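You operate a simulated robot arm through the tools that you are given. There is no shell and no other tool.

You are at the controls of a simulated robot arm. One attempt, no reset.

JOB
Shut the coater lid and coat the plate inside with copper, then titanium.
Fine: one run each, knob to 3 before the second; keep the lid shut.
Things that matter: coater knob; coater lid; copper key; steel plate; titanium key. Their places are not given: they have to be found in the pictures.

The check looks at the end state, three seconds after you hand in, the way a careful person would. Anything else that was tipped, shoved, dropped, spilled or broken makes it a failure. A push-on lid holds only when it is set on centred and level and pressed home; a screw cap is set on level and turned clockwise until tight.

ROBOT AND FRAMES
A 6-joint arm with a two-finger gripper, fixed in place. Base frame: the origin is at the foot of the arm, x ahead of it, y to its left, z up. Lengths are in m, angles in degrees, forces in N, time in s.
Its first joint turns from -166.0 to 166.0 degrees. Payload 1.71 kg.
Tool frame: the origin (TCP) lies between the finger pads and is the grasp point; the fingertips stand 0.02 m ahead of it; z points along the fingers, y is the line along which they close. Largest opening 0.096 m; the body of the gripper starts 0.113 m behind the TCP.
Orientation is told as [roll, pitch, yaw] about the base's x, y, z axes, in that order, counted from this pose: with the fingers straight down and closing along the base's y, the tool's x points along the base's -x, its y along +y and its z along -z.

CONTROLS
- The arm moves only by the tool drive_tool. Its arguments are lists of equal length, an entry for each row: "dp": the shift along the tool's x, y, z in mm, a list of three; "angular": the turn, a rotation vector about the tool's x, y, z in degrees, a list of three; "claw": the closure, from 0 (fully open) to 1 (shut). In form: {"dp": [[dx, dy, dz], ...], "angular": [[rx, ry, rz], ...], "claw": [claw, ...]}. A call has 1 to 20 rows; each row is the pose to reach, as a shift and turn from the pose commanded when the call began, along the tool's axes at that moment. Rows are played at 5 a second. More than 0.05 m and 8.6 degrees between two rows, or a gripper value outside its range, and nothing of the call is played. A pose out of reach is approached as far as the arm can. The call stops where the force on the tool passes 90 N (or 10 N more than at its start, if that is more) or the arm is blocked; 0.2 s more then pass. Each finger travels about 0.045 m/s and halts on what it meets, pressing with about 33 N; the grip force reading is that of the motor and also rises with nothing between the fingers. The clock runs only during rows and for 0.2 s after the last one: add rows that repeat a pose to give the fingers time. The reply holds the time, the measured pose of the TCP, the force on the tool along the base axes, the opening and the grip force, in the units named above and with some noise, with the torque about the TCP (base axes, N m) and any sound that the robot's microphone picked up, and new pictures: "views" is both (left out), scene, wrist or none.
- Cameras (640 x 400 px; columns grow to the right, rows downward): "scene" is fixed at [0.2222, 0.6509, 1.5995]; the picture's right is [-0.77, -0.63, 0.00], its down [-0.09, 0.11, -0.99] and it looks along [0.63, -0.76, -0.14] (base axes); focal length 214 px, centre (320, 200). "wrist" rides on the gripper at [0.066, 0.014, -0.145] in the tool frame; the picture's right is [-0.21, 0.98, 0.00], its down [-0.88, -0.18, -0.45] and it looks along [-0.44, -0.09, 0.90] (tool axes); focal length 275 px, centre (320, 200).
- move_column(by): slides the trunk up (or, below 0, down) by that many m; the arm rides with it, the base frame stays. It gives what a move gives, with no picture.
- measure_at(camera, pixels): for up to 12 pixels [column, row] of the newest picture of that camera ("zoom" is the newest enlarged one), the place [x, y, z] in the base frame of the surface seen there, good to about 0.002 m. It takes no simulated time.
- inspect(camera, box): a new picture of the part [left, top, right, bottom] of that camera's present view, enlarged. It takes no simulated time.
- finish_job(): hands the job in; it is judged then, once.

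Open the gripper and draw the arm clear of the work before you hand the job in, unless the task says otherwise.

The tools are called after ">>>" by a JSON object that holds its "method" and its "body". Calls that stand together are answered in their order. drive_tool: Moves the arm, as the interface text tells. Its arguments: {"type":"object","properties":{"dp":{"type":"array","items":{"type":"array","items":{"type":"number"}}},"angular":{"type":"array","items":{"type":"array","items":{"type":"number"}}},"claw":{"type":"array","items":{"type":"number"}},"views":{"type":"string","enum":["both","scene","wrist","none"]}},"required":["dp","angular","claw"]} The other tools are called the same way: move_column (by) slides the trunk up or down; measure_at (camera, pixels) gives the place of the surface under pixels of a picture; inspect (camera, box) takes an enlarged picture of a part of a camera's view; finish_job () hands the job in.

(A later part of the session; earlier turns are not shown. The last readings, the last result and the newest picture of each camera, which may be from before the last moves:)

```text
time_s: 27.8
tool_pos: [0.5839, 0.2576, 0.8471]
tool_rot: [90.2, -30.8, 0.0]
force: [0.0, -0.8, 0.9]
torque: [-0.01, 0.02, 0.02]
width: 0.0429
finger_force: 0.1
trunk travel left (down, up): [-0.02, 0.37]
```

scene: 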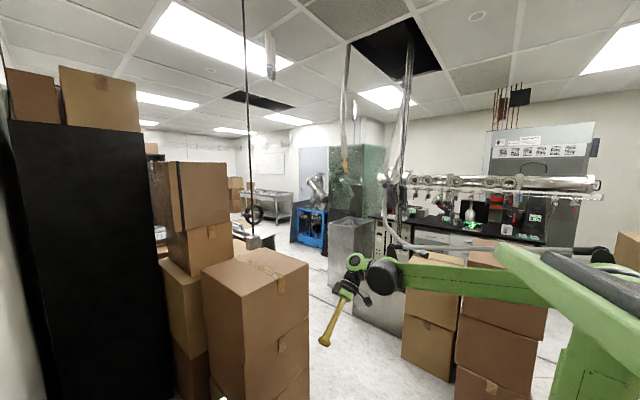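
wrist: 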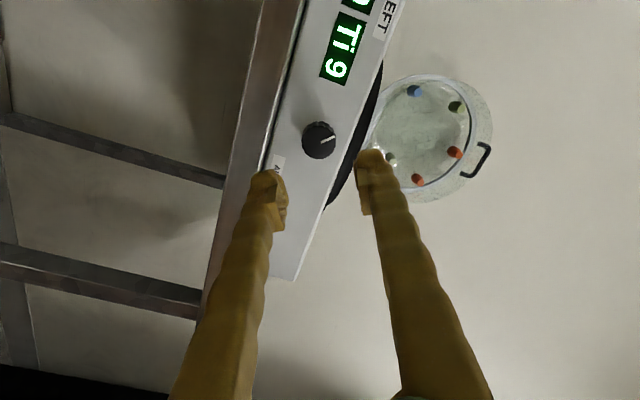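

The knob is ahead at (319,140) with the pointer visible. I correct the small lateral error, advance, grip and turn the knob back by 57°.

>>> {"method": "drive_tool", "body": {"dp": [[6, -0.5, 0], [6, -0.5, 30], [6, -0.5, 60], [6, -0.5, 90], [6, -0.5, 90], [6, -0.5, 90], [6, -0.5, 90], [6, -0.5, 90]], "angular": [[0, 0, 0], [0, 0, 0], [0, 0, 0], [0, 0, 0], [0, 0, 0], [0, 0, 0], [0, 0, 0], [0, 0, 0]], "claw": [0.55, 0.55, 0.55, 0.55, 0.65, 0.8, 0.8, 0.8], "views": "wrist"}}

```text
time_s: 29.6
tool_pos: [0.5796, 0.3525, 0.8415]
tool_rot: [90.2, -30.8, 0.0]
force: [-9.0, 8.8, 22.0]
torque: [0.16, -0.02, 0.03]
width: 0.0349
finger_force: 12.2
trunk travel left (down, up): [-0.02, 0.37]
```

wrist: 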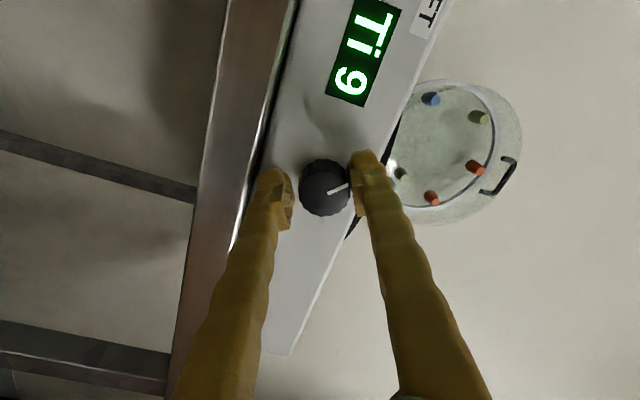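

The tool sits about 2 mm low and 4 mm deep (force z +22 N, opening 0.035 with one finger touching first). I correct that, then close fully and turn back.

>>> {"method": "drive_tool", "body": {"dp": [[0, 0, 0], [-0.6, 2, -4], [-0.6, 2, -4], [-0.6, 2, -4], [-0.6, 2, -4], [-0.6, 2, -4]], "angular": [[0, 0, 0], [0, 0, 0], [0, 0, 0], [0, 0, 0], [0, 0, 0], [0, 0, 0]], "claw": [0.58, 0.58, 0.65, 0.8, 0.8, 0.8], "views": "none"}}

```text
time_s: 31.0
tool_pos: [0.5802, 0.3472, 0.8437]
tool_rot: [90.1, -30.8, -0.1]
force: [-3.0, 6.5, 21.7]
torque: [0.27, 0.0, 0.11]
width: 0.0305
finger_force: 35.2
trunk travel left (down, up): [-0.02, 0.37]
```

The grip is full (0.0305). I now turn −57° in 10 steps.

>>> {"method": "drive_tool", "body": {"dp": [[0, 0.5, 0], [0, 0.5, 0], [0, 0.5, 0], [0, 0.5, 0], [0, 0.5, 0], [0, 0.5, 0], [0, 0.5, 0], [0, 0.5, 0], [0, 0.5, 0], [0, 0.5, 0]], "angular": [[0, 0, -5.7], [0, 0, -11.4], [0, 0, -17.1], [0, 0, -22.8], [0, 0, -28.5], [0, 0, -34.2], [0, 0, -39.9], [0, 0, -45.6], [0, 0, -51.3], [0, 0, -57]], "claw": [0.8, 0.8, 0.8, 0.8, 0.8, 0.8, 0.8, 0.8, 0.8, 0.8], "views": "wrist"}}

```text
time_s: 33.2
tool_pos: [0.5799, 0.3457, 0.8433]
tool_rot: [88.5, -88.0, 1.4]
force: [0.3, 6.1, -0.8]
torque: [-0.14, 0.39, 0.03]
width: 0.0306
finger_force: 34.9
trunk travel left (down, up): [-0.02, 0.37]
```

wrist: 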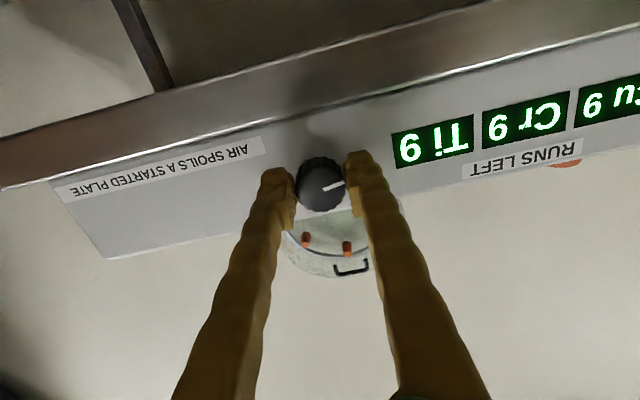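

The knob is back (a turning resistance of 0.39 N m suggests an end stop). I release, retreat and rise with the tool tilted down to check the platen.

>>> {"method": "drive_tool", "body": {"dp": [[0, 0, 0], [0, 0, 0], [0, 0, 0], [0, 0, -40], [0, 0, -80], [-43, 0, -88], [-86, 0, -97], [-129, 0, -105], [-171, 0, -114], [-214, 0, -122], [-257, 0, -131], [-300, 0, -140], [-300, 0, -140]], "angular": [[0, 0, 0], [0, 0, 0], [0, 0, 0], [0, 0, 0], [0, 0, 0], [0, 6.4, 0], [0, 12.9, 0], [0, 19.3, 0], [0, 25.7, 0], [0, 32.1, 0], [0, 38.6, 0], [0, 45, 0], [0, 45, 0]], "claw": [0.6, 0.5, 0.45, 0.45, 0.4, 0.3, 0.2, 0.1, 0, 0, 0, 0, 0], "views": "wrist"}}

>>> {"method": "inspect", "body": {"camera": "wrist", "box": [230, 40, 430, 220]}}

```text
time_s: 36.0
tool_pos: [0.5893, 0.2075, 1.142]
tool_rot: [3.1, -44.9, 87.9]
force: [0.3, 0.1, 0.0]
torque: [-0.02, 0.01, 0.0]
width: 0.096
finger_force: 0.1
trunk travel left (down, up): [-0.02, 0.37]
```

wrist: 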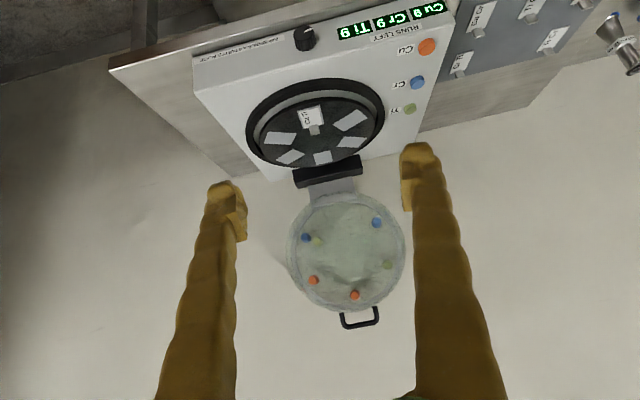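

```text
2.22 times, centred on (330, 130) of wrist
```

zoom: 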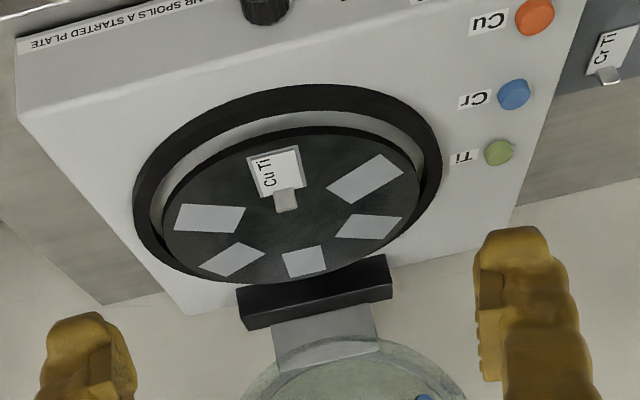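

The plate is back at the front pad. I measure pad centres to confirm, and handle points of the lid for planning the closing.

>>> {"method": "measure_at", "body": {"camera": "zoom", "pixels": [[276, 172], [365, 178], [368, 227], [304, 261], [233, 260], [209, 219]]}}

>>> {"method": "inspect", "body": {"camera": "wrist", "box": [320, 280, 400, 340]}}

>>> {"method": "inspect", "body": {"camera": "wrist", "box": [280, 150, 410, 240]}}

```text
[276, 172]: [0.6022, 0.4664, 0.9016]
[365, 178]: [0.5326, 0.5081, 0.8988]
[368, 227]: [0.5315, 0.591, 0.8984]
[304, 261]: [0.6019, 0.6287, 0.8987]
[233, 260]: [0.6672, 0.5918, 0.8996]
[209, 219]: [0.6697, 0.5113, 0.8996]
```

```text
6.67 times, centred on (360, 310) of wrist
```

zoom: 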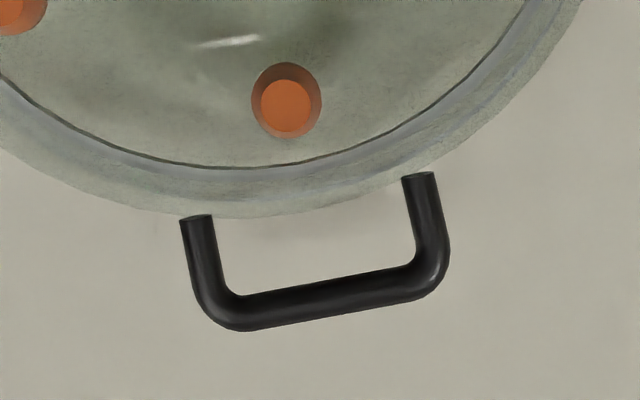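

```text
4.44 times, centred on (345, 195) of wrist
```

zoom: 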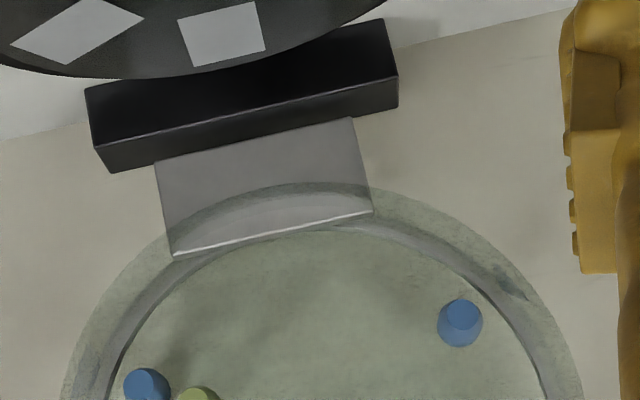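

The plate is back on the front station. Now I measure the handle bar closely.

>>> {"method": "inspect", "body": {"camera": "wrist", "box": [320, 280, 400, 340]}}

>>> {"method": "measure_at", "body": {"camera": "zoom", "pixels": [[240, 308], [330, 290], [410, 275], [200, 230], [422, 190], [330, 278], [335, 300], [300, 210], [286, 100], [250, 185], [30, 115], [420, 165]]}}

>>> {"method": "measure_at", "body": {"camera": "wrist", "pixels": [[329, 170], [329, 182], [335, 190], [332, 200], [290, 250], [404, 240], [312, 178], [352, 168]]}}

```text
6.67 times, centred on (360, 310) of wrist
```

zoom: 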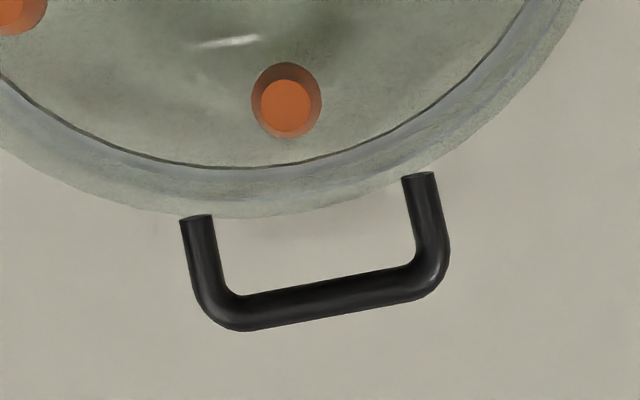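

```text
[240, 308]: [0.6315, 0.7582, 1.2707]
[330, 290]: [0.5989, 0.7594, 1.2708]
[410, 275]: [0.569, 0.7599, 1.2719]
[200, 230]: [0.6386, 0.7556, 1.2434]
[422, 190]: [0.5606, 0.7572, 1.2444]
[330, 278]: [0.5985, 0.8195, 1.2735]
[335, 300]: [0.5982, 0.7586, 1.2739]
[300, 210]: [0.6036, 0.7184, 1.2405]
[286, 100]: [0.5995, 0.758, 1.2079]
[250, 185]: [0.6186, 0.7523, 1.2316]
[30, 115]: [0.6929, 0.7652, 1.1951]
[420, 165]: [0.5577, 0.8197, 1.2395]
```

```text
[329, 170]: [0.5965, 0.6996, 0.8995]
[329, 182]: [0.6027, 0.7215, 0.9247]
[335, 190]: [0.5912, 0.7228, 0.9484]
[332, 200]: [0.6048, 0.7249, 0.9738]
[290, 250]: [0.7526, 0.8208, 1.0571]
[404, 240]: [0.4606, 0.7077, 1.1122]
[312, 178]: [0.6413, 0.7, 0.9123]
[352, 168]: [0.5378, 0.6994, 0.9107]
```

Bar centre is about [0.60, 0.765, 1.272], Ø≈0.012, with 0.026 m between bar and lid rim; the hinge is near y≈0.72, z≈0.92. I raise the trunk fully, since the lid handle is high.

>>> {"method": "move_column", "body": {"by": 0.35}}

```text
time_s: 39.5
tool_pos: [0.59, 0.208, 1.4921]
tool_rot: [3.2, -45.0, 87.8]
force: [0.3, 0.0, -0.6]
torque: [0.0, -0.02, -0.02]
width: 0.0962
finger_force: 0.0
trunk travel left (down, up): [-0.37, 0.02]
```

Now I reorient: undo the 45° tilt and yaw back to 0, while moving to about [0.55,0.45,1.49], in one combined motion.

>>> {"method": "drive_tool", "body": {"dp": [[-14, 3, 14], [-28, 7, 28], [-42, 10, 42], [-57, 13, 57], [-71, 17, 71], [-85, 20, 85], [-99, 23, 99], [-113, 27, 113], [-127, 30, 127], [-142, 33, 142], [-156, 37, 156], [-170, 40, 170], [-170, 40, 170]], "angular": [[2.87, 2.97, 6.93], [5.73, 5.93, 13.85], [8.6, 8.9, 20.78], [11.47, 11.87, 27.7], [14.33, 14.83, 34.63], [17.2, 17.8, 41.55], [20.07, 20.77, 48.48], [22.93, 23.73, 55.4], [25.8, 26.7, 62.33], [28.67, 29.67, 69.25], [31.53, 32.63, 76.18], [34.4, 35.6, 83.1], [34.4, 35.6, 83.1]], "claw": [0, 0, 0, 0, 0, 0, 0, 0, 0, 0, 0, 0, 0]}}

```text
time_s: 42.2
tool_pos: [0.5541, 0.4462, 1.4935]
tool_rot: [0.1, 2.3, 1.8]
force: [0.6, 0.6, 0.4]
torque: [-0.05, -0.03, 0.02]
width: 0.0958
finger_force: 0.1
trunk travel left (down, up): [-0.37, 0.02]
```

scene: 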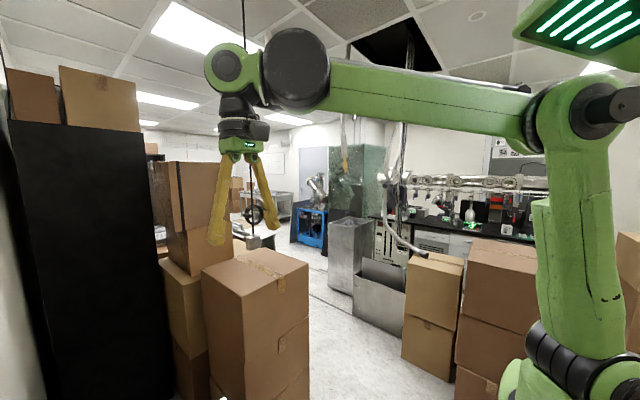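
wrist: 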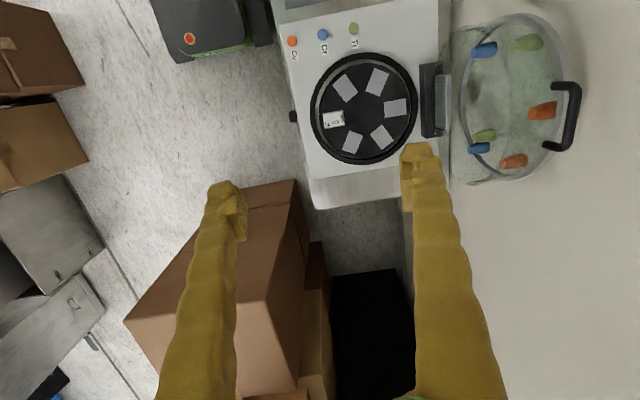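

The pose is good (small residual 2°). I now move to the pre-grasp point above and in front of the handle, tilting 30° toward +y and narrowing the fingers.

>>> {"method": "drive_tool", "body": {"dp": [[-7, 38, 18], [-13, 76, 37], [-20, 114, 55], [-26, 151, 73], [-33, 189, 91], [-39, 227, 110], [-46, 265, 128], [-46, 265, 128], [-46, 265, 128]], "angular": [[-4.3, -0.3, 0.26], [-8.6, -0.66, 0.5], [-12.9, -1, 0.8], [-17.1, -1.3, 1], [-21.4, -1.6, 1.3], [-25.7, -2, 1.5], [-30, -2.3, 1.8], [-30, -2.3, 1.8], [-30, -2.3, 1.8]], "claw": [0, 0.1, 0.2, 0.3, 0.4, 0.5, 0.55, 0.55, 0.55]}}

```text
time_s: 44.2
tool_pos: [0.5828, 0.7133, 1.3624]
tool_rot: [30.1, 0.6, -0.4]
force: [0.0, -0.1, 0.0]
torque: [0.01, 0.02, -0.01]
width: 0.0435
finger_force: 0.1
trunk travel left (down, up): [-0.37, 0.02]
```

scene: 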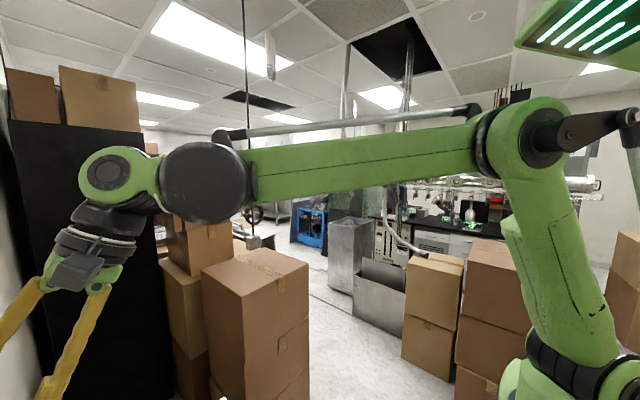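
wrist: 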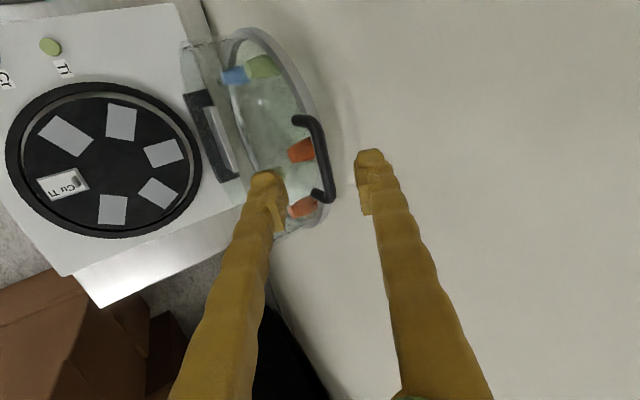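

The handle bar runs (300,118)–(330,198), between the fingers in column; the tool is 17 mm off in x. I correct x and advance 60 mm along the tool.

>>> {"method": "drive_tool", "body": {"dp": [[-17, 0, 0], [-17, 0, 30], [-17, 0, 60], [-17, 0, 60]], "angular": [[0, 0, 0], [0, 0, 0], [0, 0, 0], [0, 0, 0]], "claw": [0.55, 0.55, 0.55, 0.55], "views": "wrist"}}

```text
time_s: 45.2
tool_pos: [0.598, 0.7428, 1.3124]
tool_rot: [30.1, 0.4, -0.5]
force: [-0.2, 0.0, 0.4]
torque: [0.03, 0.01, 0.01]
width: 0.0433
finger_force: 0.0
trunk travel left (down, up): [-0.37, 0.02]
```

wrist: 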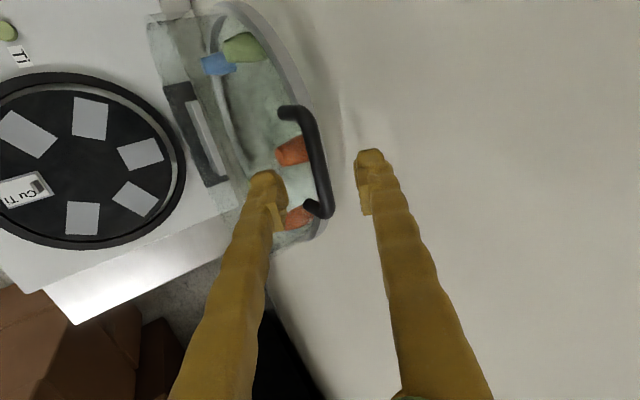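

The bar (centre ≈ (320,160)) is well between the fingers. I advance 37 mm more so that the bar lies just ahead of the TCP.

>>> {"method": "drive_tool", "body": {"dp": [[0, 0, 20], [0, 0, 37], [0, 0, 37]], "angular": [[0, 0, 0], [0, 0, 0], [0, 0, 0]], "claw": [0.55, 0.55, 0.55], "views": "wrist"}}

>>> {"method": "inspect", "body": {"camera": "wrist", "box": [240, 90, 420, 250]}}

```text
time_s: 46.0
tool_pos: [0.5993, 0.7615, 1.2795]
tool_rot: [30.1, 0.6, -0.5]
force: [-0.2, 0.0, 0.0]
torque: [0.03, 0.0, -0.03]
width: 0.0432
finger_force: 0.1
trunk travel left (down, up): [-0.37, 0.02]
```

wrist: 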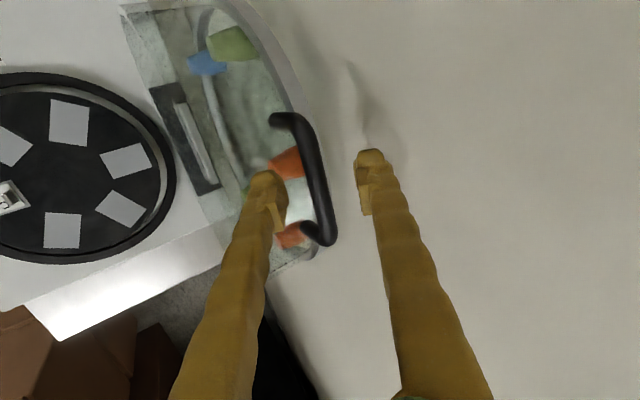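

```text
2.50 times, centred on (330, 170) of wrist
```

zoom: 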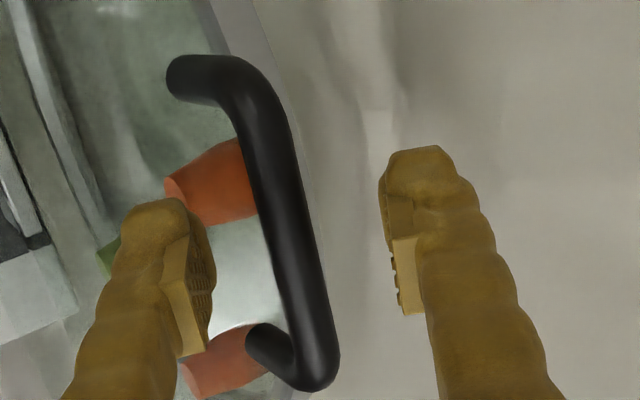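

The bar is between the finger pads. I close to a loose cage (≈0.019 m, bar ≈0.012) and start pulling the lid along its arc toward −y through the first 18°.

>>> {"method": "drive_tool", "body": {"dp": [[0, 0, 0], [0, 0, 0], [0, 0, 0], [0, -15.2, -10.9], [0, -30.9, -20.9], [0, -47.3, -30.1], [0, -64, -38.5], [0, -81.3, -46], [0, -98.8, -52.5], [0, -98.8, -52.5]], "angular": [[0, 0, 0], [0, 0, 0], [0, 0, 0], [-1.3, 0, 0], [-2.6, 0, 0], [-3.9, 0, 0], [-5.2, 0, 0], [-6.5, 0, 0], [-7.8, 0, 0], [-7.8, 0, 0]], "claw": [0.7, 0.8, 0.8, 0.8, 0.8, 0.8, 0.8, 0.8, 0.8, 0.8]}}

```text
time_s: 48.2
tool_pos: [0.5996, 0.6508, 1.2745]
tool_rot: [37.8, 0.5, -0.3]
force: [-0.8, 0.0, 0.0]
torque: [0.02, 0.01, 0.01]
width: 0.0191
finger_force: 0.1
trunk travel left (down, up): [-0.37, 0.02]
```

scene: 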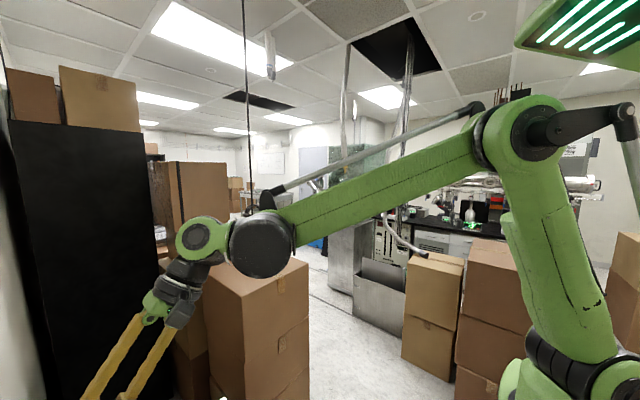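
wrist: 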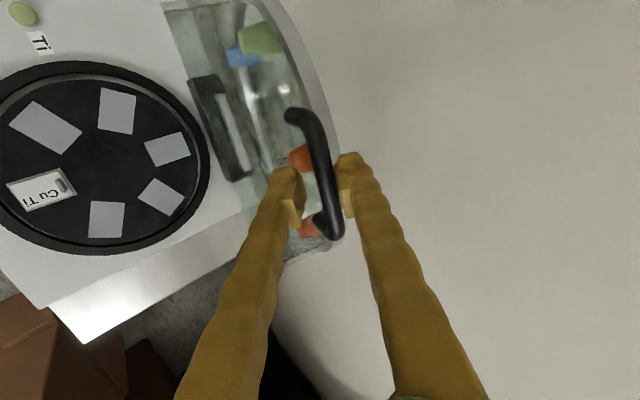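

The handle is still caged with no force. I measure where the bar and the lid now are, to refine the hinge axis.

>>> {"method": "inspect", "body": {"camera": "wrist", "box": [160, 0, 380, 260]}}

>>> {"method": "measure_at", "body": {"camera": "wrist", "pixels": [[313, 140], [322, 165], [330, 200], [334, 228], [299, 112], [225, 110], [236, 120], [250, 25], [302, 157], [246, 56]]}}

```text
1.54 times, centred on (270, 130) of wrist
```

zoom: 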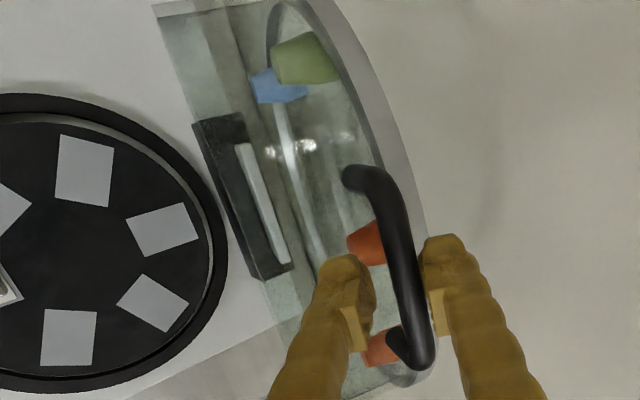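

```text
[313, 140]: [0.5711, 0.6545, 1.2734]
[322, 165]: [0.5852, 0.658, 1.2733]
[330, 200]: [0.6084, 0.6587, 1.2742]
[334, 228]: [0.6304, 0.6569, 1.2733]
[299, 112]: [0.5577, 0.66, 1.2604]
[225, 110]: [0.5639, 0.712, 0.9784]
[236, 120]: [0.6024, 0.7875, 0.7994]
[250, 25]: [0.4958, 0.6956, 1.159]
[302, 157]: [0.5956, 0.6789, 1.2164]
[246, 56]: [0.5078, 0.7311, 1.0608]
```

The bar is at about y=0.659, z=1.268, matching the hinge model (y 0.72, z 0.92, r 0.355). I continue the arc to φ≈138°.

>>> {"method": "drive_tool", "body": {"dp": [[0, -23.2, -10.8], [0, -47.2, -19.9], [0, -71.8, -27.2], [0, -96.7, -32.8], [0, -122.1, -36.6], [0, -147.8, -38.6], [0, -173.3, -38.6], [0, -199, -37], [0, -224.4, -33.6], [0, -224.4, -33.6]], "angular": [[-1.8, 0, 0], [-3.5, 0, 0], [-5.3, 0, 0], [-7.1, 0, 0], [-8.9, 0, 0], [-10.6, 0, 0], [-12.4, 0, 0], [-14.2, 0, 0], [-16, 0, 0], [-16, 0, 0]], "claw": [0.8, 0.8, 0.8, 0.8, 0.8, 0.8, 0.8, 0.8, 0.8, 0.8]}}

>>> {"method": "inspect", "body": {"camera": "wrist", "box": [160, 0, 480, 260]}}

```text
time_s: 50.5
tool_pos: [0.5956, 0.4512, 1.1665]
tool_rot: [53.8, 0.5, -0.4]
force: [-1.1, 0.4, -0.3]
torque: [0.02, 0.0, 0.01]
width: 0.0192
finger_force: 0.1
trunk travel left (down, up): [-0.37, 0.02]
```

scene: 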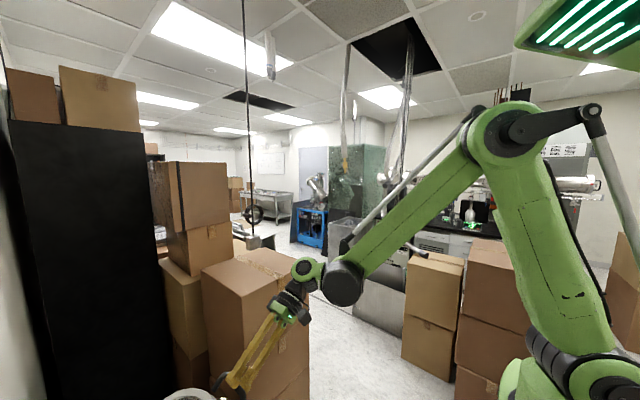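
wrist: 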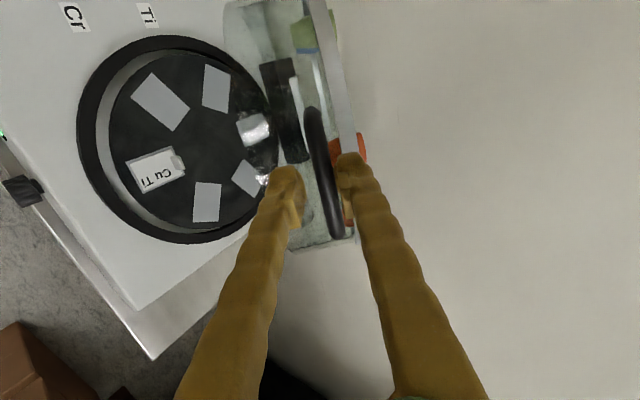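

```text
1.54 times, centred on (320, 130) of wrist
```

zoom: 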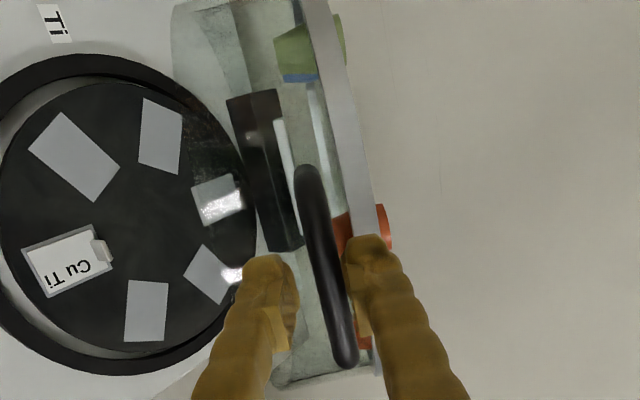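

The bar remains caged (centre ≈ (325,180)). I check its position before the last part of the arc.

>>> {"method": "measure_at", "body": {"camera": "wrist", "pixels": [[313, 125], [318, 150], [324, 180], [332, 215], [290, 120]]}}

```text
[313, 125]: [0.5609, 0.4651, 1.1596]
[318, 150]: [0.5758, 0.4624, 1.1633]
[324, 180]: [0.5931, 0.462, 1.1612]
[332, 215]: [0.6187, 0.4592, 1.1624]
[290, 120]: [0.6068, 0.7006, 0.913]
```

The bar is at about y=0.467, z=1.158, just as modelled. I continue to φ≈170°, keeping the tool tilt constant at 54°, which stays within reach.

>>> {"method": "drive_tool", "body": {"dp": [[0, -25.3, -1.8], [0, -50.7, -1.8], [0, -76.1, 0], [0, -101.2, 3.6], [0, -126, 9], [0, -150.4, 16.1], [0, -150.4, 16.1]], "angular": [[0, 0, 0], [0, 0, 0], [0, 0, 0], [0, 0, 0], [0, 0, 0], [0, 0, 0], [0, 0, 0]], "claw": [0.8, 0.8, 0.8, 0.8, 0.8, 0.8, 0.8]}}

>>> {"method": "measure_at", "body": {"camera": "wrist", "pixels": [[318, 150], [324, 180]]}}

```text
time_s: 52.0
tool_pos: [0.5941, 0.3747, 1.0326]
tool_rot: [53.9, 0.6, -0.4]
force: [-2.0, -1.6, 0.3]
torque: [-0.05, 0.02, 0.02]
width: 0.0204
finger_force: 1.2
trunk travel left (down, up): [-0.37, 0.02]
```

scene: 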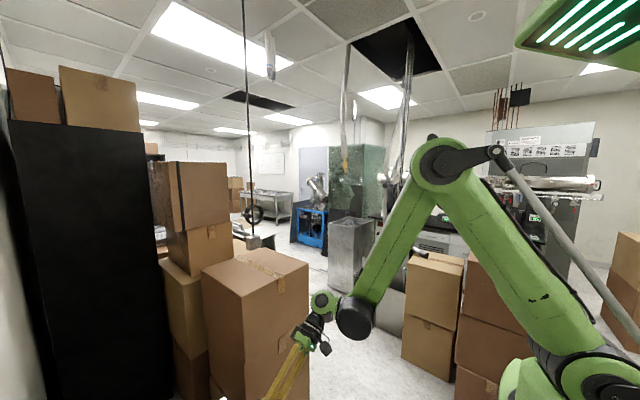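
wrist: 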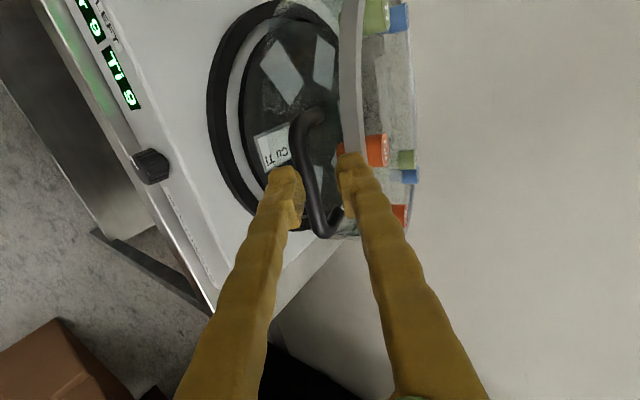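

```text
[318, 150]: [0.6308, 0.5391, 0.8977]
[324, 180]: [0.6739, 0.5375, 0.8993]
```

The lid is nearly down; the bar now leans on the lower finger and the grip reads 1.2 N. I look closely before the last part.

>>> {"method": "inspect", "body": {"camera": "wrist", "box": [240, 80, 420, 260]}}

>>> {"method": "measure_at", "body": {"camera": "wrist", "pixels": [[306, 150], [312, 180], [318, 205], [308, 115], [355, 100], [375, 150], [349, 100], [362, 50]]}}

```text
2.22 times, centred on (330, 170) of wrist
```

zoom: 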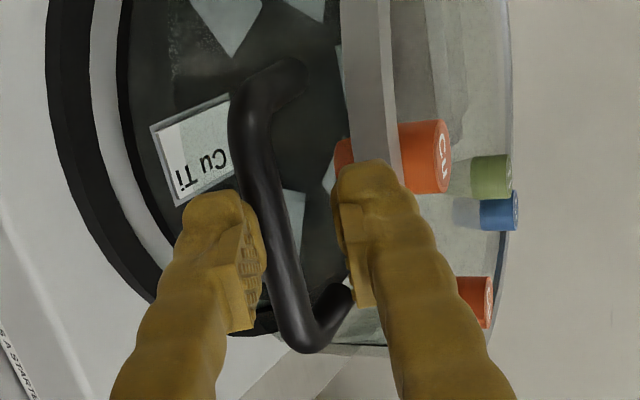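

```text
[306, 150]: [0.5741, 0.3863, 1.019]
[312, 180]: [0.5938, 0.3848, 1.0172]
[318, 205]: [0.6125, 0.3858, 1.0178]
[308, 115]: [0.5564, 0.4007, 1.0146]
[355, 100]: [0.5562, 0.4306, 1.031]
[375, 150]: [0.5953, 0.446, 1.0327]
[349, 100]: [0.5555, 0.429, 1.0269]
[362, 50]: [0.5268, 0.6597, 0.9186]
```

Refitting the four measured bar positions gives hinge (y 0.7255, z 0.928) and radius 0.346, so the bar has moved toward the fingertips. I advance 10 mm along the tool and lower on to φ≈173°.

>>> {"method": "drive_tool", "body": {"dp": [[0, 0, 10], [0, -11.6, 15.2], [0, -23.2, 20.5], [0, -31.2, 24.7], [0, -39.2, 28.9], [0, -39.2, 28.9]], "angular": [[0, 0, 0], [0, 0, 0], [0, 0, 0], [0, 0, 0], [0, 0, 0], [0, 0, 0]], "claw": [0.8, 0.8, 0.8, 0.8, 0.8, 0.8], "views": "wrist"}}

>>> {"method": "inspect", "body": {"camera": "wrist", "box": [220, 60, 440, 260]}}

>>> {"method": "measure_at", "body": {"camera": "wrist", "pixels": [[306, 150], [312, 180], [320, 205], [370, 60], [390, 120], [345, 110]]}}

```text
time_s: 53.5
tool_pos: [0.5943, 0.3725, 0.9863]
tool_rot: [54.0, 0.5, -0.4]
force: [7.6, -68.9, 4.4]
torque: [-2.08, -0.32, -0.4]
width: 0.0468
finger_force: 20.7
trunk travel left (down, up): [-0.37, 0.02]
```

wrist: 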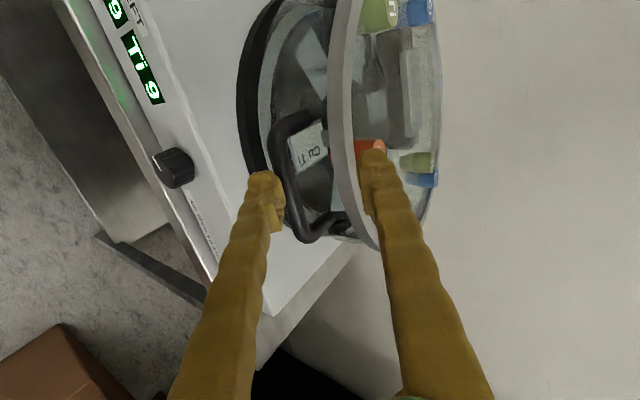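

```text
2.00 times, centred on (330, 160) of wrist
```

zoom: 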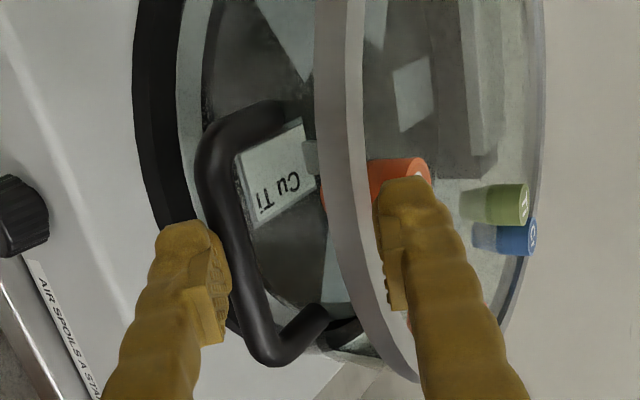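

```text
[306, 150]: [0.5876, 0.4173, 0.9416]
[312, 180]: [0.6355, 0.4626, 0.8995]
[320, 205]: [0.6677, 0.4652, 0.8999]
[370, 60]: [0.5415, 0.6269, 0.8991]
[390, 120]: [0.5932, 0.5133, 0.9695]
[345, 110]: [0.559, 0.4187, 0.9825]
```

The upper finger has run onto the lid's side wall (force −69 N in y, fingers spread to 0.047). I back out along the tool axis by 12 mm to relieve it.

>>> {"method": "drive_tool", "body": {"dp": [[0, 0, -6], [0, 0, -12], [0, 0, -12]], "angular": [[0, 0, 0], [0, 0, 0], [0, 0, 0]], "claw": [0.6, 0.5, 0.5], "views": "wrist"}}

>>> {"method": "inspect", "body": {"camera": "wrist", "box": [220, 60, 440, 260]}}

>>> {"method": "measure_at", "body": {"camera": "zoom", "pixels": [[215, 180], [240, 260], [265, 330], [330, 60], [340, 200], [350, 300], [520, 60], [380, 330]]}}

```text
time_s: 54.2
tool_pos: [0.5938, 0.3693, 0.9929]
tool_rot: [53.9, 0.5, -0.4]
force: [-0.3, 0.7, -0.4]
torque: [0.02, 0.0, 0.0]
width: 0.0481
finger_force: 0.0
trunk travel left (down, up): [-0.37, 0.02]
```

wrist: 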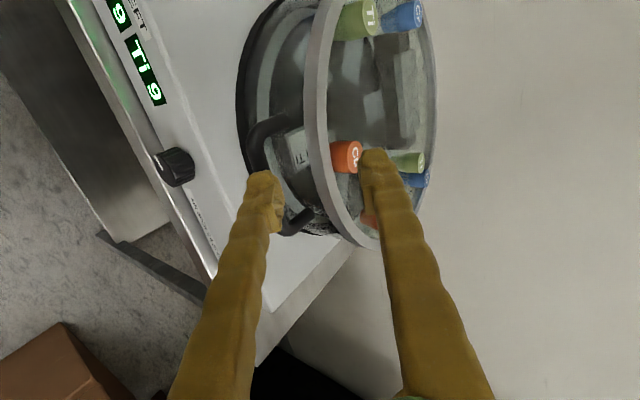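

```text
2.00 times, centred on (330, 160) of wrist
```

zoom: 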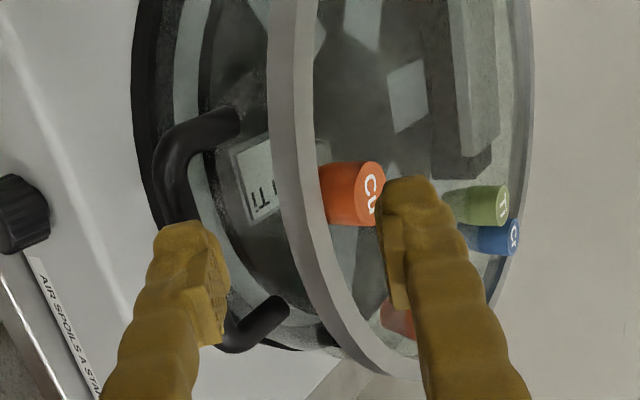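

```text
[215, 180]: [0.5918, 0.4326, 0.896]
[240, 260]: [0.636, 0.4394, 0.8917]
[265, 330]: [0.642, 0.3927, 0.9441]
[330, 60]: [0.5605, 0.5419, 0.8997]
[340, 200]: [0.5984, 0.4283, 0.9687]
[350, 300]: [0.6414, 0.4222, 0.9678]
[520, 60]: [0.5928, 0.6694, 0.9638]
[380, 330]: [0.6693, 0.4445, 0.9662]
```

The lid has settled: its top edge reads z=0.968 at the front and 0.964 at the back, nearly level. I withdraw upward and check it from a distance.

>>> {"method": "drive_tool", "body": {"dp": [[0, 0, -30], [0, 0, -60], [0, 25, -95], [0, 55, -130], [0, 85, -160], [0, 85, -160]], "angular": [[0, 0, 0], [0, 0, 0], [5, 0, 0], [11, 0, 0], [18, 0, 0], [18, 0, 0]], "claw": [0.3, 0.1, 0, 0, 0, 0]}}

>>> {"method": "inspect", "body": {"camera": "wrist", "box": [100, 0, 460, 230]}}

```text
time_s: 55.6
tool_pos: [0.5923, 0.2899, 1.1559]
tool_rot: [35.8, 0.4, -0.4]
force: [-0.6, 0.1, 0.7]
torque: [-0.03, -0.03, -0.03]
width: 0.096
finger_force: 0.0
trunk travel left (down, up): [-0.37, 0.02]
```

scene: 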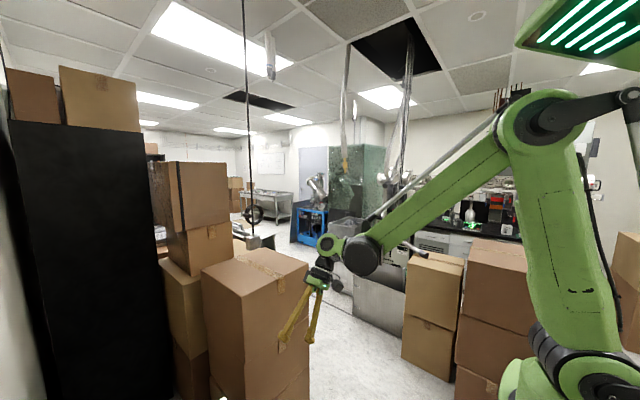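
wrist: 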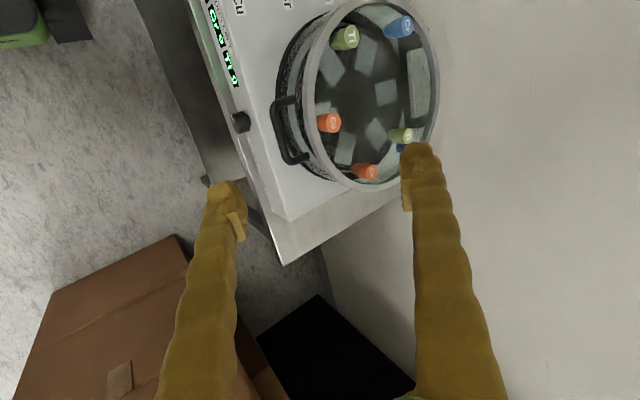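

```text
1.74 times, centred on (280, 115) of wrist
```

zoom: 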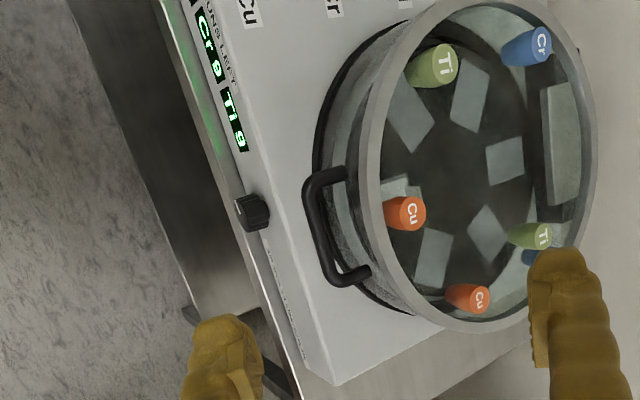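

The lid is over the platen with labelled sources; I measure the rim height all around to check that it is level and shut.

>>> {"method": "measure_at", "body": {"camera": "zoom", "pixels": [[371, 150], [378, 220], [405, 285], [470, 325], [430, 30], [588, 170], [590, 90], [336, 173], [318, 220], [350, 285], [360, 40], [440, 60]]}}

>>> {"method": "inspect", "body": {"camera": "wrist", "box": [250, 70, 400, 200]}}

```text
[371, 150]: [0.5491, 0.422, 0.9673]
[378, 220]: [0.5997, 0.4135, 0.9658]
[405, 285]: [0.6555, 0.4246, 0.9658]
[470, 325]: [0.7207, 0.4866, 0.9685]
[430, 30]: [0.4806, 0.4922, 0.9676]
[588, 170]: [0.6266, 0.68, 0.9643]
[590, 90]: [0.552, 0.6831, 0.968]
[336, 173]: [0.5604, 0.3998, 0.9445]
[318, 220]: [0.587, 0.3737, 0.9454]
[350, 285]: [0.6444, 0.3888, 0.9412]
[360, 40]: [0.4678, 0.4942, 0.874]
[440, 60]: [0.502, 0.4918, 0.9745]
```

```text
3.08 times, centred on (325, 135) of wrist
```

zoom: 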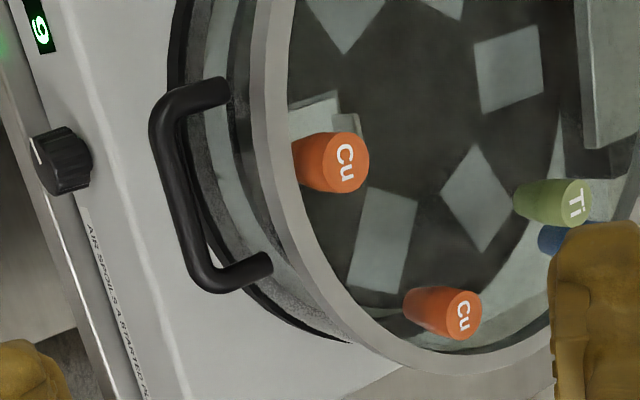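

The rim is level (z≈0.966 all around): the lid is shut with the plate at the front under "Cu". Next I close the fingers and go above the copper key at [0.408,0.400,0.887], tool straight down.

>>> {"method": "drive_tool", "body": {"dp": [[31, 0, 32], [62, -1, 64], [93, -1, 96], [123, -1, 127], [154, -2, 159], [185, -2, 191], [185, -2, 191], [185, -2, 191]], "angular": [[6, 0, 0], [12, 0, 0], [18, 0, 0], [24, 0, 0], [30, 0, 0], [35.8, 0, 0], [35.8, 0, 0], [35.8, 0, 0]], "claw": [0.2, 0.4, 0.6, 0.8, 1, 1, 1, 1]}}

```text
time_s: 57.5
tool_pos: [0.4098, 0.3976, 1.0033]
tool_rot: [0.1, 0.6, -0.4]
force: [-0.2, -0.1, 1.4]
torque: [0.0, 0.01, -0.02]
width: 0.0
finger_force: 29.3
trunk travel left (down, up): [-0.37, 0.02]
```

scene: 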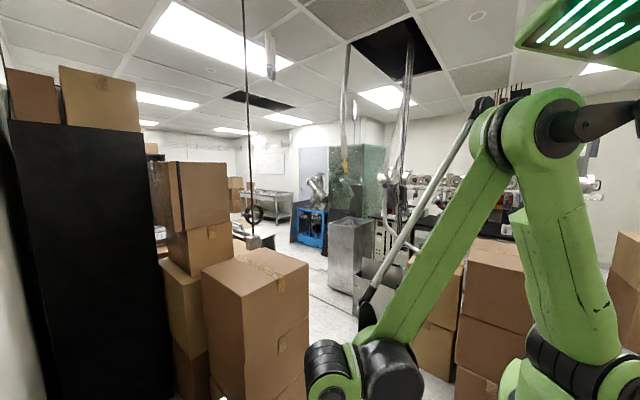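
wrist: 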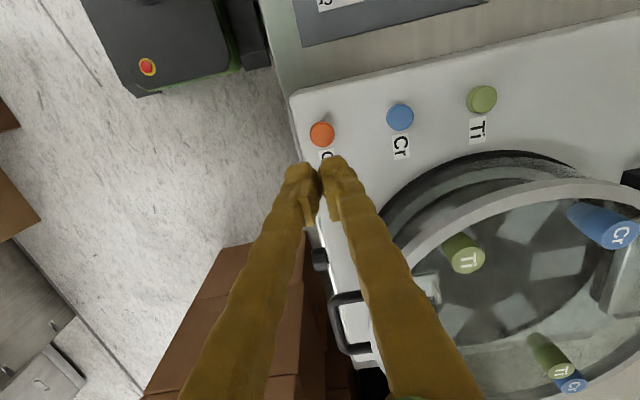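

The copper key is at (322,134), next to the expected touch point (320,141). I measure all keys for exact positions.

>>> {"method": "measure_at", "body": {"camera": "wrist", "pixels": [[322, 131], [322, 124], [322, 140], [312, 132], [332, 132], [400, 115], [482, 97], [345, 150]]}}

>>> {"method": "inspect", "body": {"camera": "wrist", "box": [290, 100, 370, 180]}}

```text
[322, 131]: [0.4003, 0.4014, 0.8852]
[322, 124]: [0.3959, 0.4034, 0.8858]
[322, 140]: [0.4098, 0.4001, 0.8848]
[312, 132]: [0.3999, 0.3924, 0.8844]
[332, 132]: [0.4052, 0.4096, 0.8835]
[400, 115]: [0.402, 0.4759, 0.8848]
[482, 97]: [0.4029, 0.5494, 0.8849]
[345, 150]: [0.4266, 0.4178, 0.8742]
```

```text
5.00 times, centred on (330, 140) of wrist
```

zoom: 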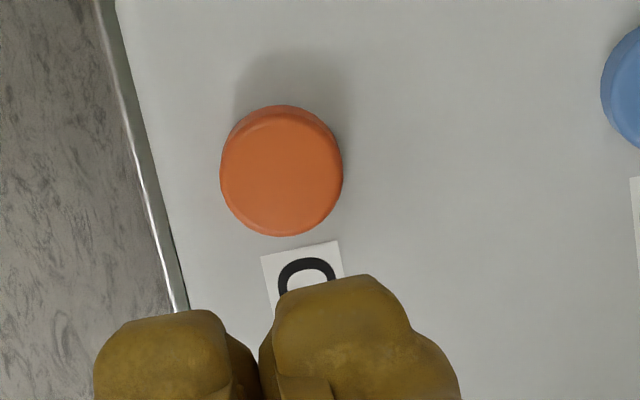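

Copper key centre is [0.402,0.401], top z=0.885. I shift 8 mm in −x and 4 mm in +y and descend to about 5 mm above it.

>>> {"method": "drive_tool", "body": {"dp": [[8, 4, 0], [8, 4, 40], [8, 4, 75], [8, 4, 93], [8, 4, 93]], "angular": [[0, 0, 0], [0, 0, 0], [0, 0, 0], [0, 0, 0], [0, 0, 0]], "claw": [1, 1, 1, 1, 1], "views": "wrist"}}

>>> {"method": "inspect", "body": {"camera": "wrist", "box": [270, 130, 380, 220]}}

```text
time_s: 58.6
tool_pos: [0.4022, 0.405, 0.9113]
tool_rot: [0.1, 0.4, -0.3]
force: [-0.1, 0.5, -0.8]
torque: [-0.02, 0.02, 0.03]
width: 0.0
finger_force: 30.1
trunk travel left (down, up): [-0.37, 0.02]
```

wrist: 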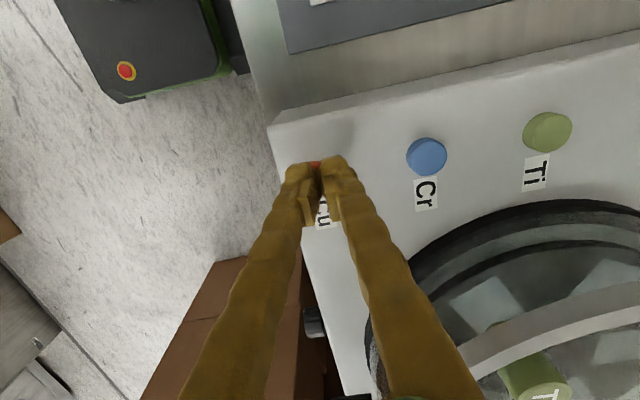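

```text
4.44 times, centred on (325, 175) of wrist
```

zoom: 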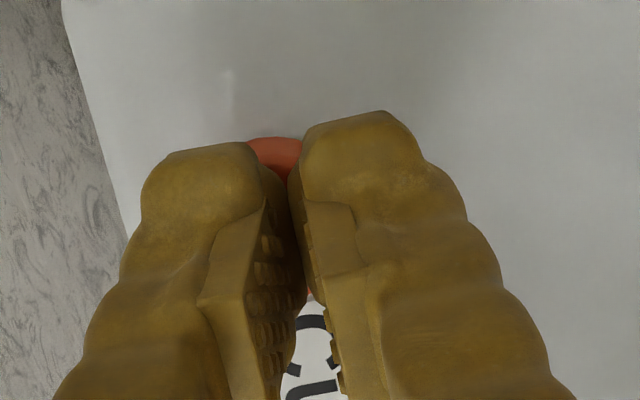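

The fingertips cover the key. I descend 8 mm (contact expected at about 6 mm) and read the force and sound.

>>> {"method": "drive_tool", "body": {"dp": [[0, -3, 0], [0, -3, 3], [0, -3, 6], [0, -3, 8]], "angular": [[0, 0, 0], [0, 0, 0], [0, 0, 0], [0, 0, 0]], "claw": [1, 1, 1, 1], "views": "wrist"}}

```text
time_s: 59.6
tool_pos: [0.4013, 0.4023, 0.9]
tool_rot: [0.1, 0.5, -0.3]
force: [-0.5, 2.5, 5.0]
torque: [0.04, -0.01, 0.02]
width: 0.006
finger_force: 29.9
trunk travel left (down, up): [-0.37, 0.02]
heard: click
```

wrist: 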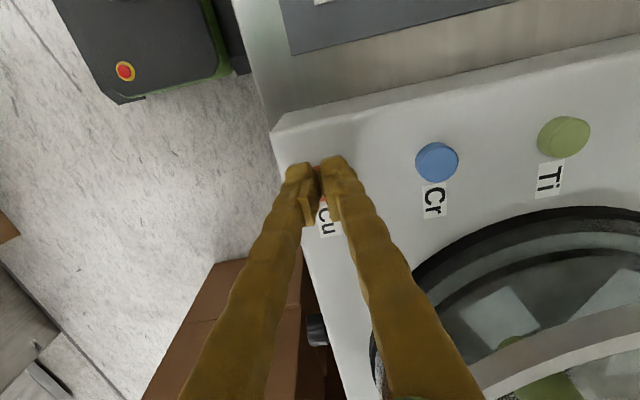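

A click was heard: the copper key is pressed. I lift straight up and look at the display.

>>> {"method": "drive_tool", "body": {"dp": [[0, 0, -20], [0, 0, -60], [0, 0, -100], [0, 0, -100], [0, 0, -100]], "angular": [[0, 0, 0], [0, 0, 0], [0, 0, 0], [0, 0, 0], [0, 0, 0]], "claw": [1, 1, 1, 1, 1], "views": "wrist"}}

```text
time_s: 60.9
tool_pos: [0.4001, 0.4028, 0.9998]
tool_rot: [0.1, 0.4, -0.4]
force: [0.5, 1.1, -0.2]
torque: [0.0, 0.0, 0.0]
width: 0.0002
finger_force: 29.2
trunk travel left (down, up): [-0.37, 0.02]
```

wrist: 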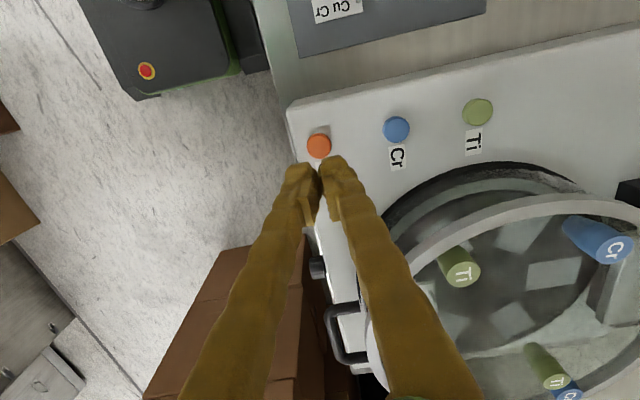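

The keys are clear and the lid remains shut. I move back to the front viewing pose (yaw 90°, tilt 45°), high up, before lowering the trunk again.

>>> {"method": "drive_tool", "body": {"dp": [[-8, -8, -40], [-24, -25, -75], [-42, -43, -108], [-58, -60, -140], [-75, -78, -170], [-92, -95, -198], [-110, -113, -225], [-126, -130, -252], [-142, -147, -277], [-158, -163, -302], [-174, -179, -326], [-189, -195, -350], [-189, -195, -350]], "angular": [[-2.93, -2.93, -7.08], [-5.87, -5.87, -14.15], [-8.8, -8.8, -21.2], [-11.73, -11.73, -28.3], [-14.67, -14.67, -35.4], [-17.6, -17.6, -42.45], [-20.5, -20.5, -49.5], [-23.5, -23.5, -56.6], [-26.4, -26.4, -63.7], [-29.3, -29.3, -70.75], [-32.3, -32.3, -77.8], [-35.2, -35.2, -84.9], [-35.2, -35.2, -84.9]], "claw": [1, 0.8, 0.6, 0.4, 0.2, 0, 0, 0, 0, 0, 0, 0, 0]}}

>>> {"method": "inspect", "body": {"camera": "wrist", "box": [200, 0, 480, 200]}}

```text
time_s: 63.6
tool_pos: [0.5923, 0.2018, 1.3494]
tool_rot: [0.7, -45.3, 89.1]
force: [-0.3, -0.4, -1.5]
torque: [0.02, 0.01, 0.03]
width: 0.0961
finger_force: 0.1
trunk travel left (down, up): [-0.37, 0.02]
```

scene: 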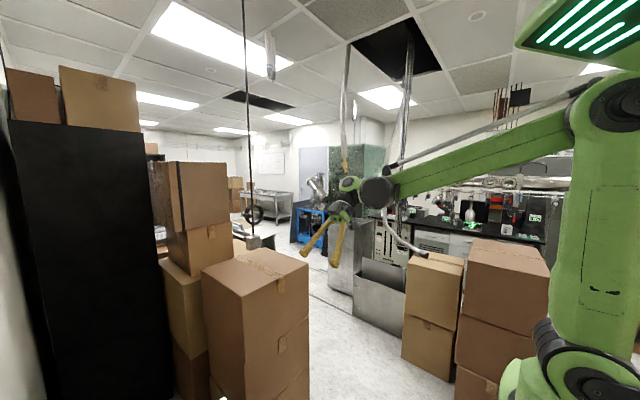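
wrist: 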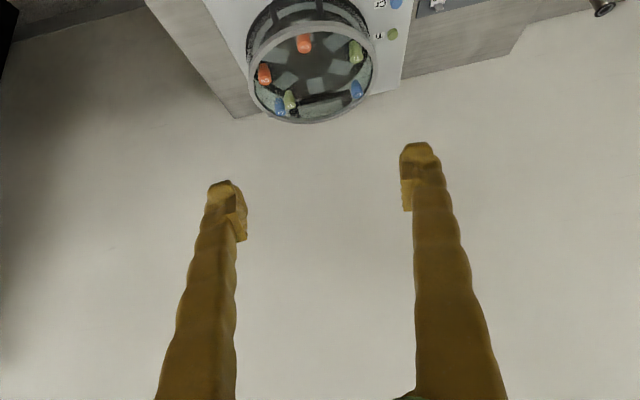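

```text
2.00 times, centred on (340, 100) of wrist
```

zoom: 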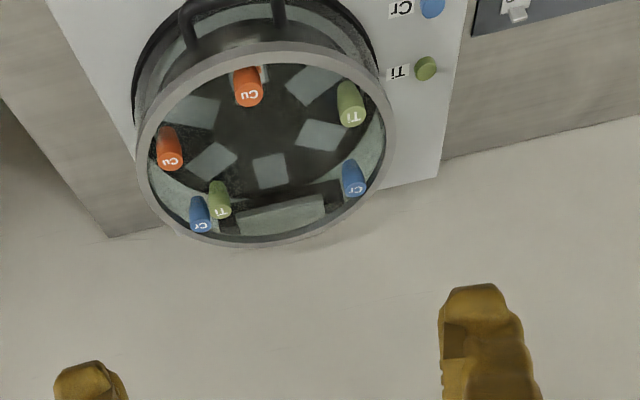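

Good view of the shut lid. I lower the trunk by 0.35 m to the height used for the knob.

>>> {"method": "move_column", "body": {"by": -0.35}}

>>> {"method": "inspect", "body": {"camera": "wrist", "box": [200, 40, 480, 240]}}

```text
time_s: 67.1
tool_pos: [0.5938, 0.2009, 0.9988]
tool_rot: [0.7, -45.1, 89.1]
force: [-0.2, -0.3, -0.9]
torque: [0.0, 0.0, 0.0]
width: 0.0958
finger_force: 0.1
trunk travel left (down, up): [-0.02, 0.37]
```

```text
2.00 times, centred on (340, 140) of wrist
```

zoom: 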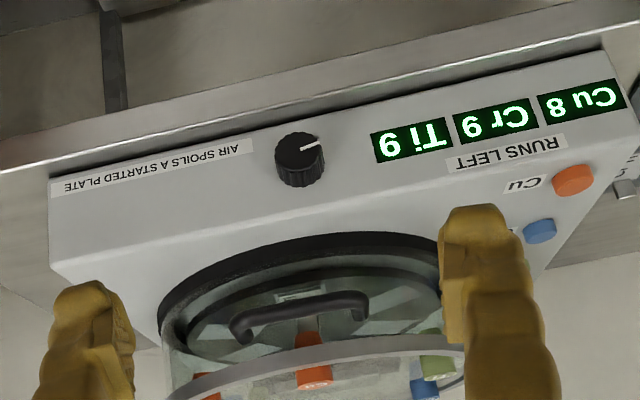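

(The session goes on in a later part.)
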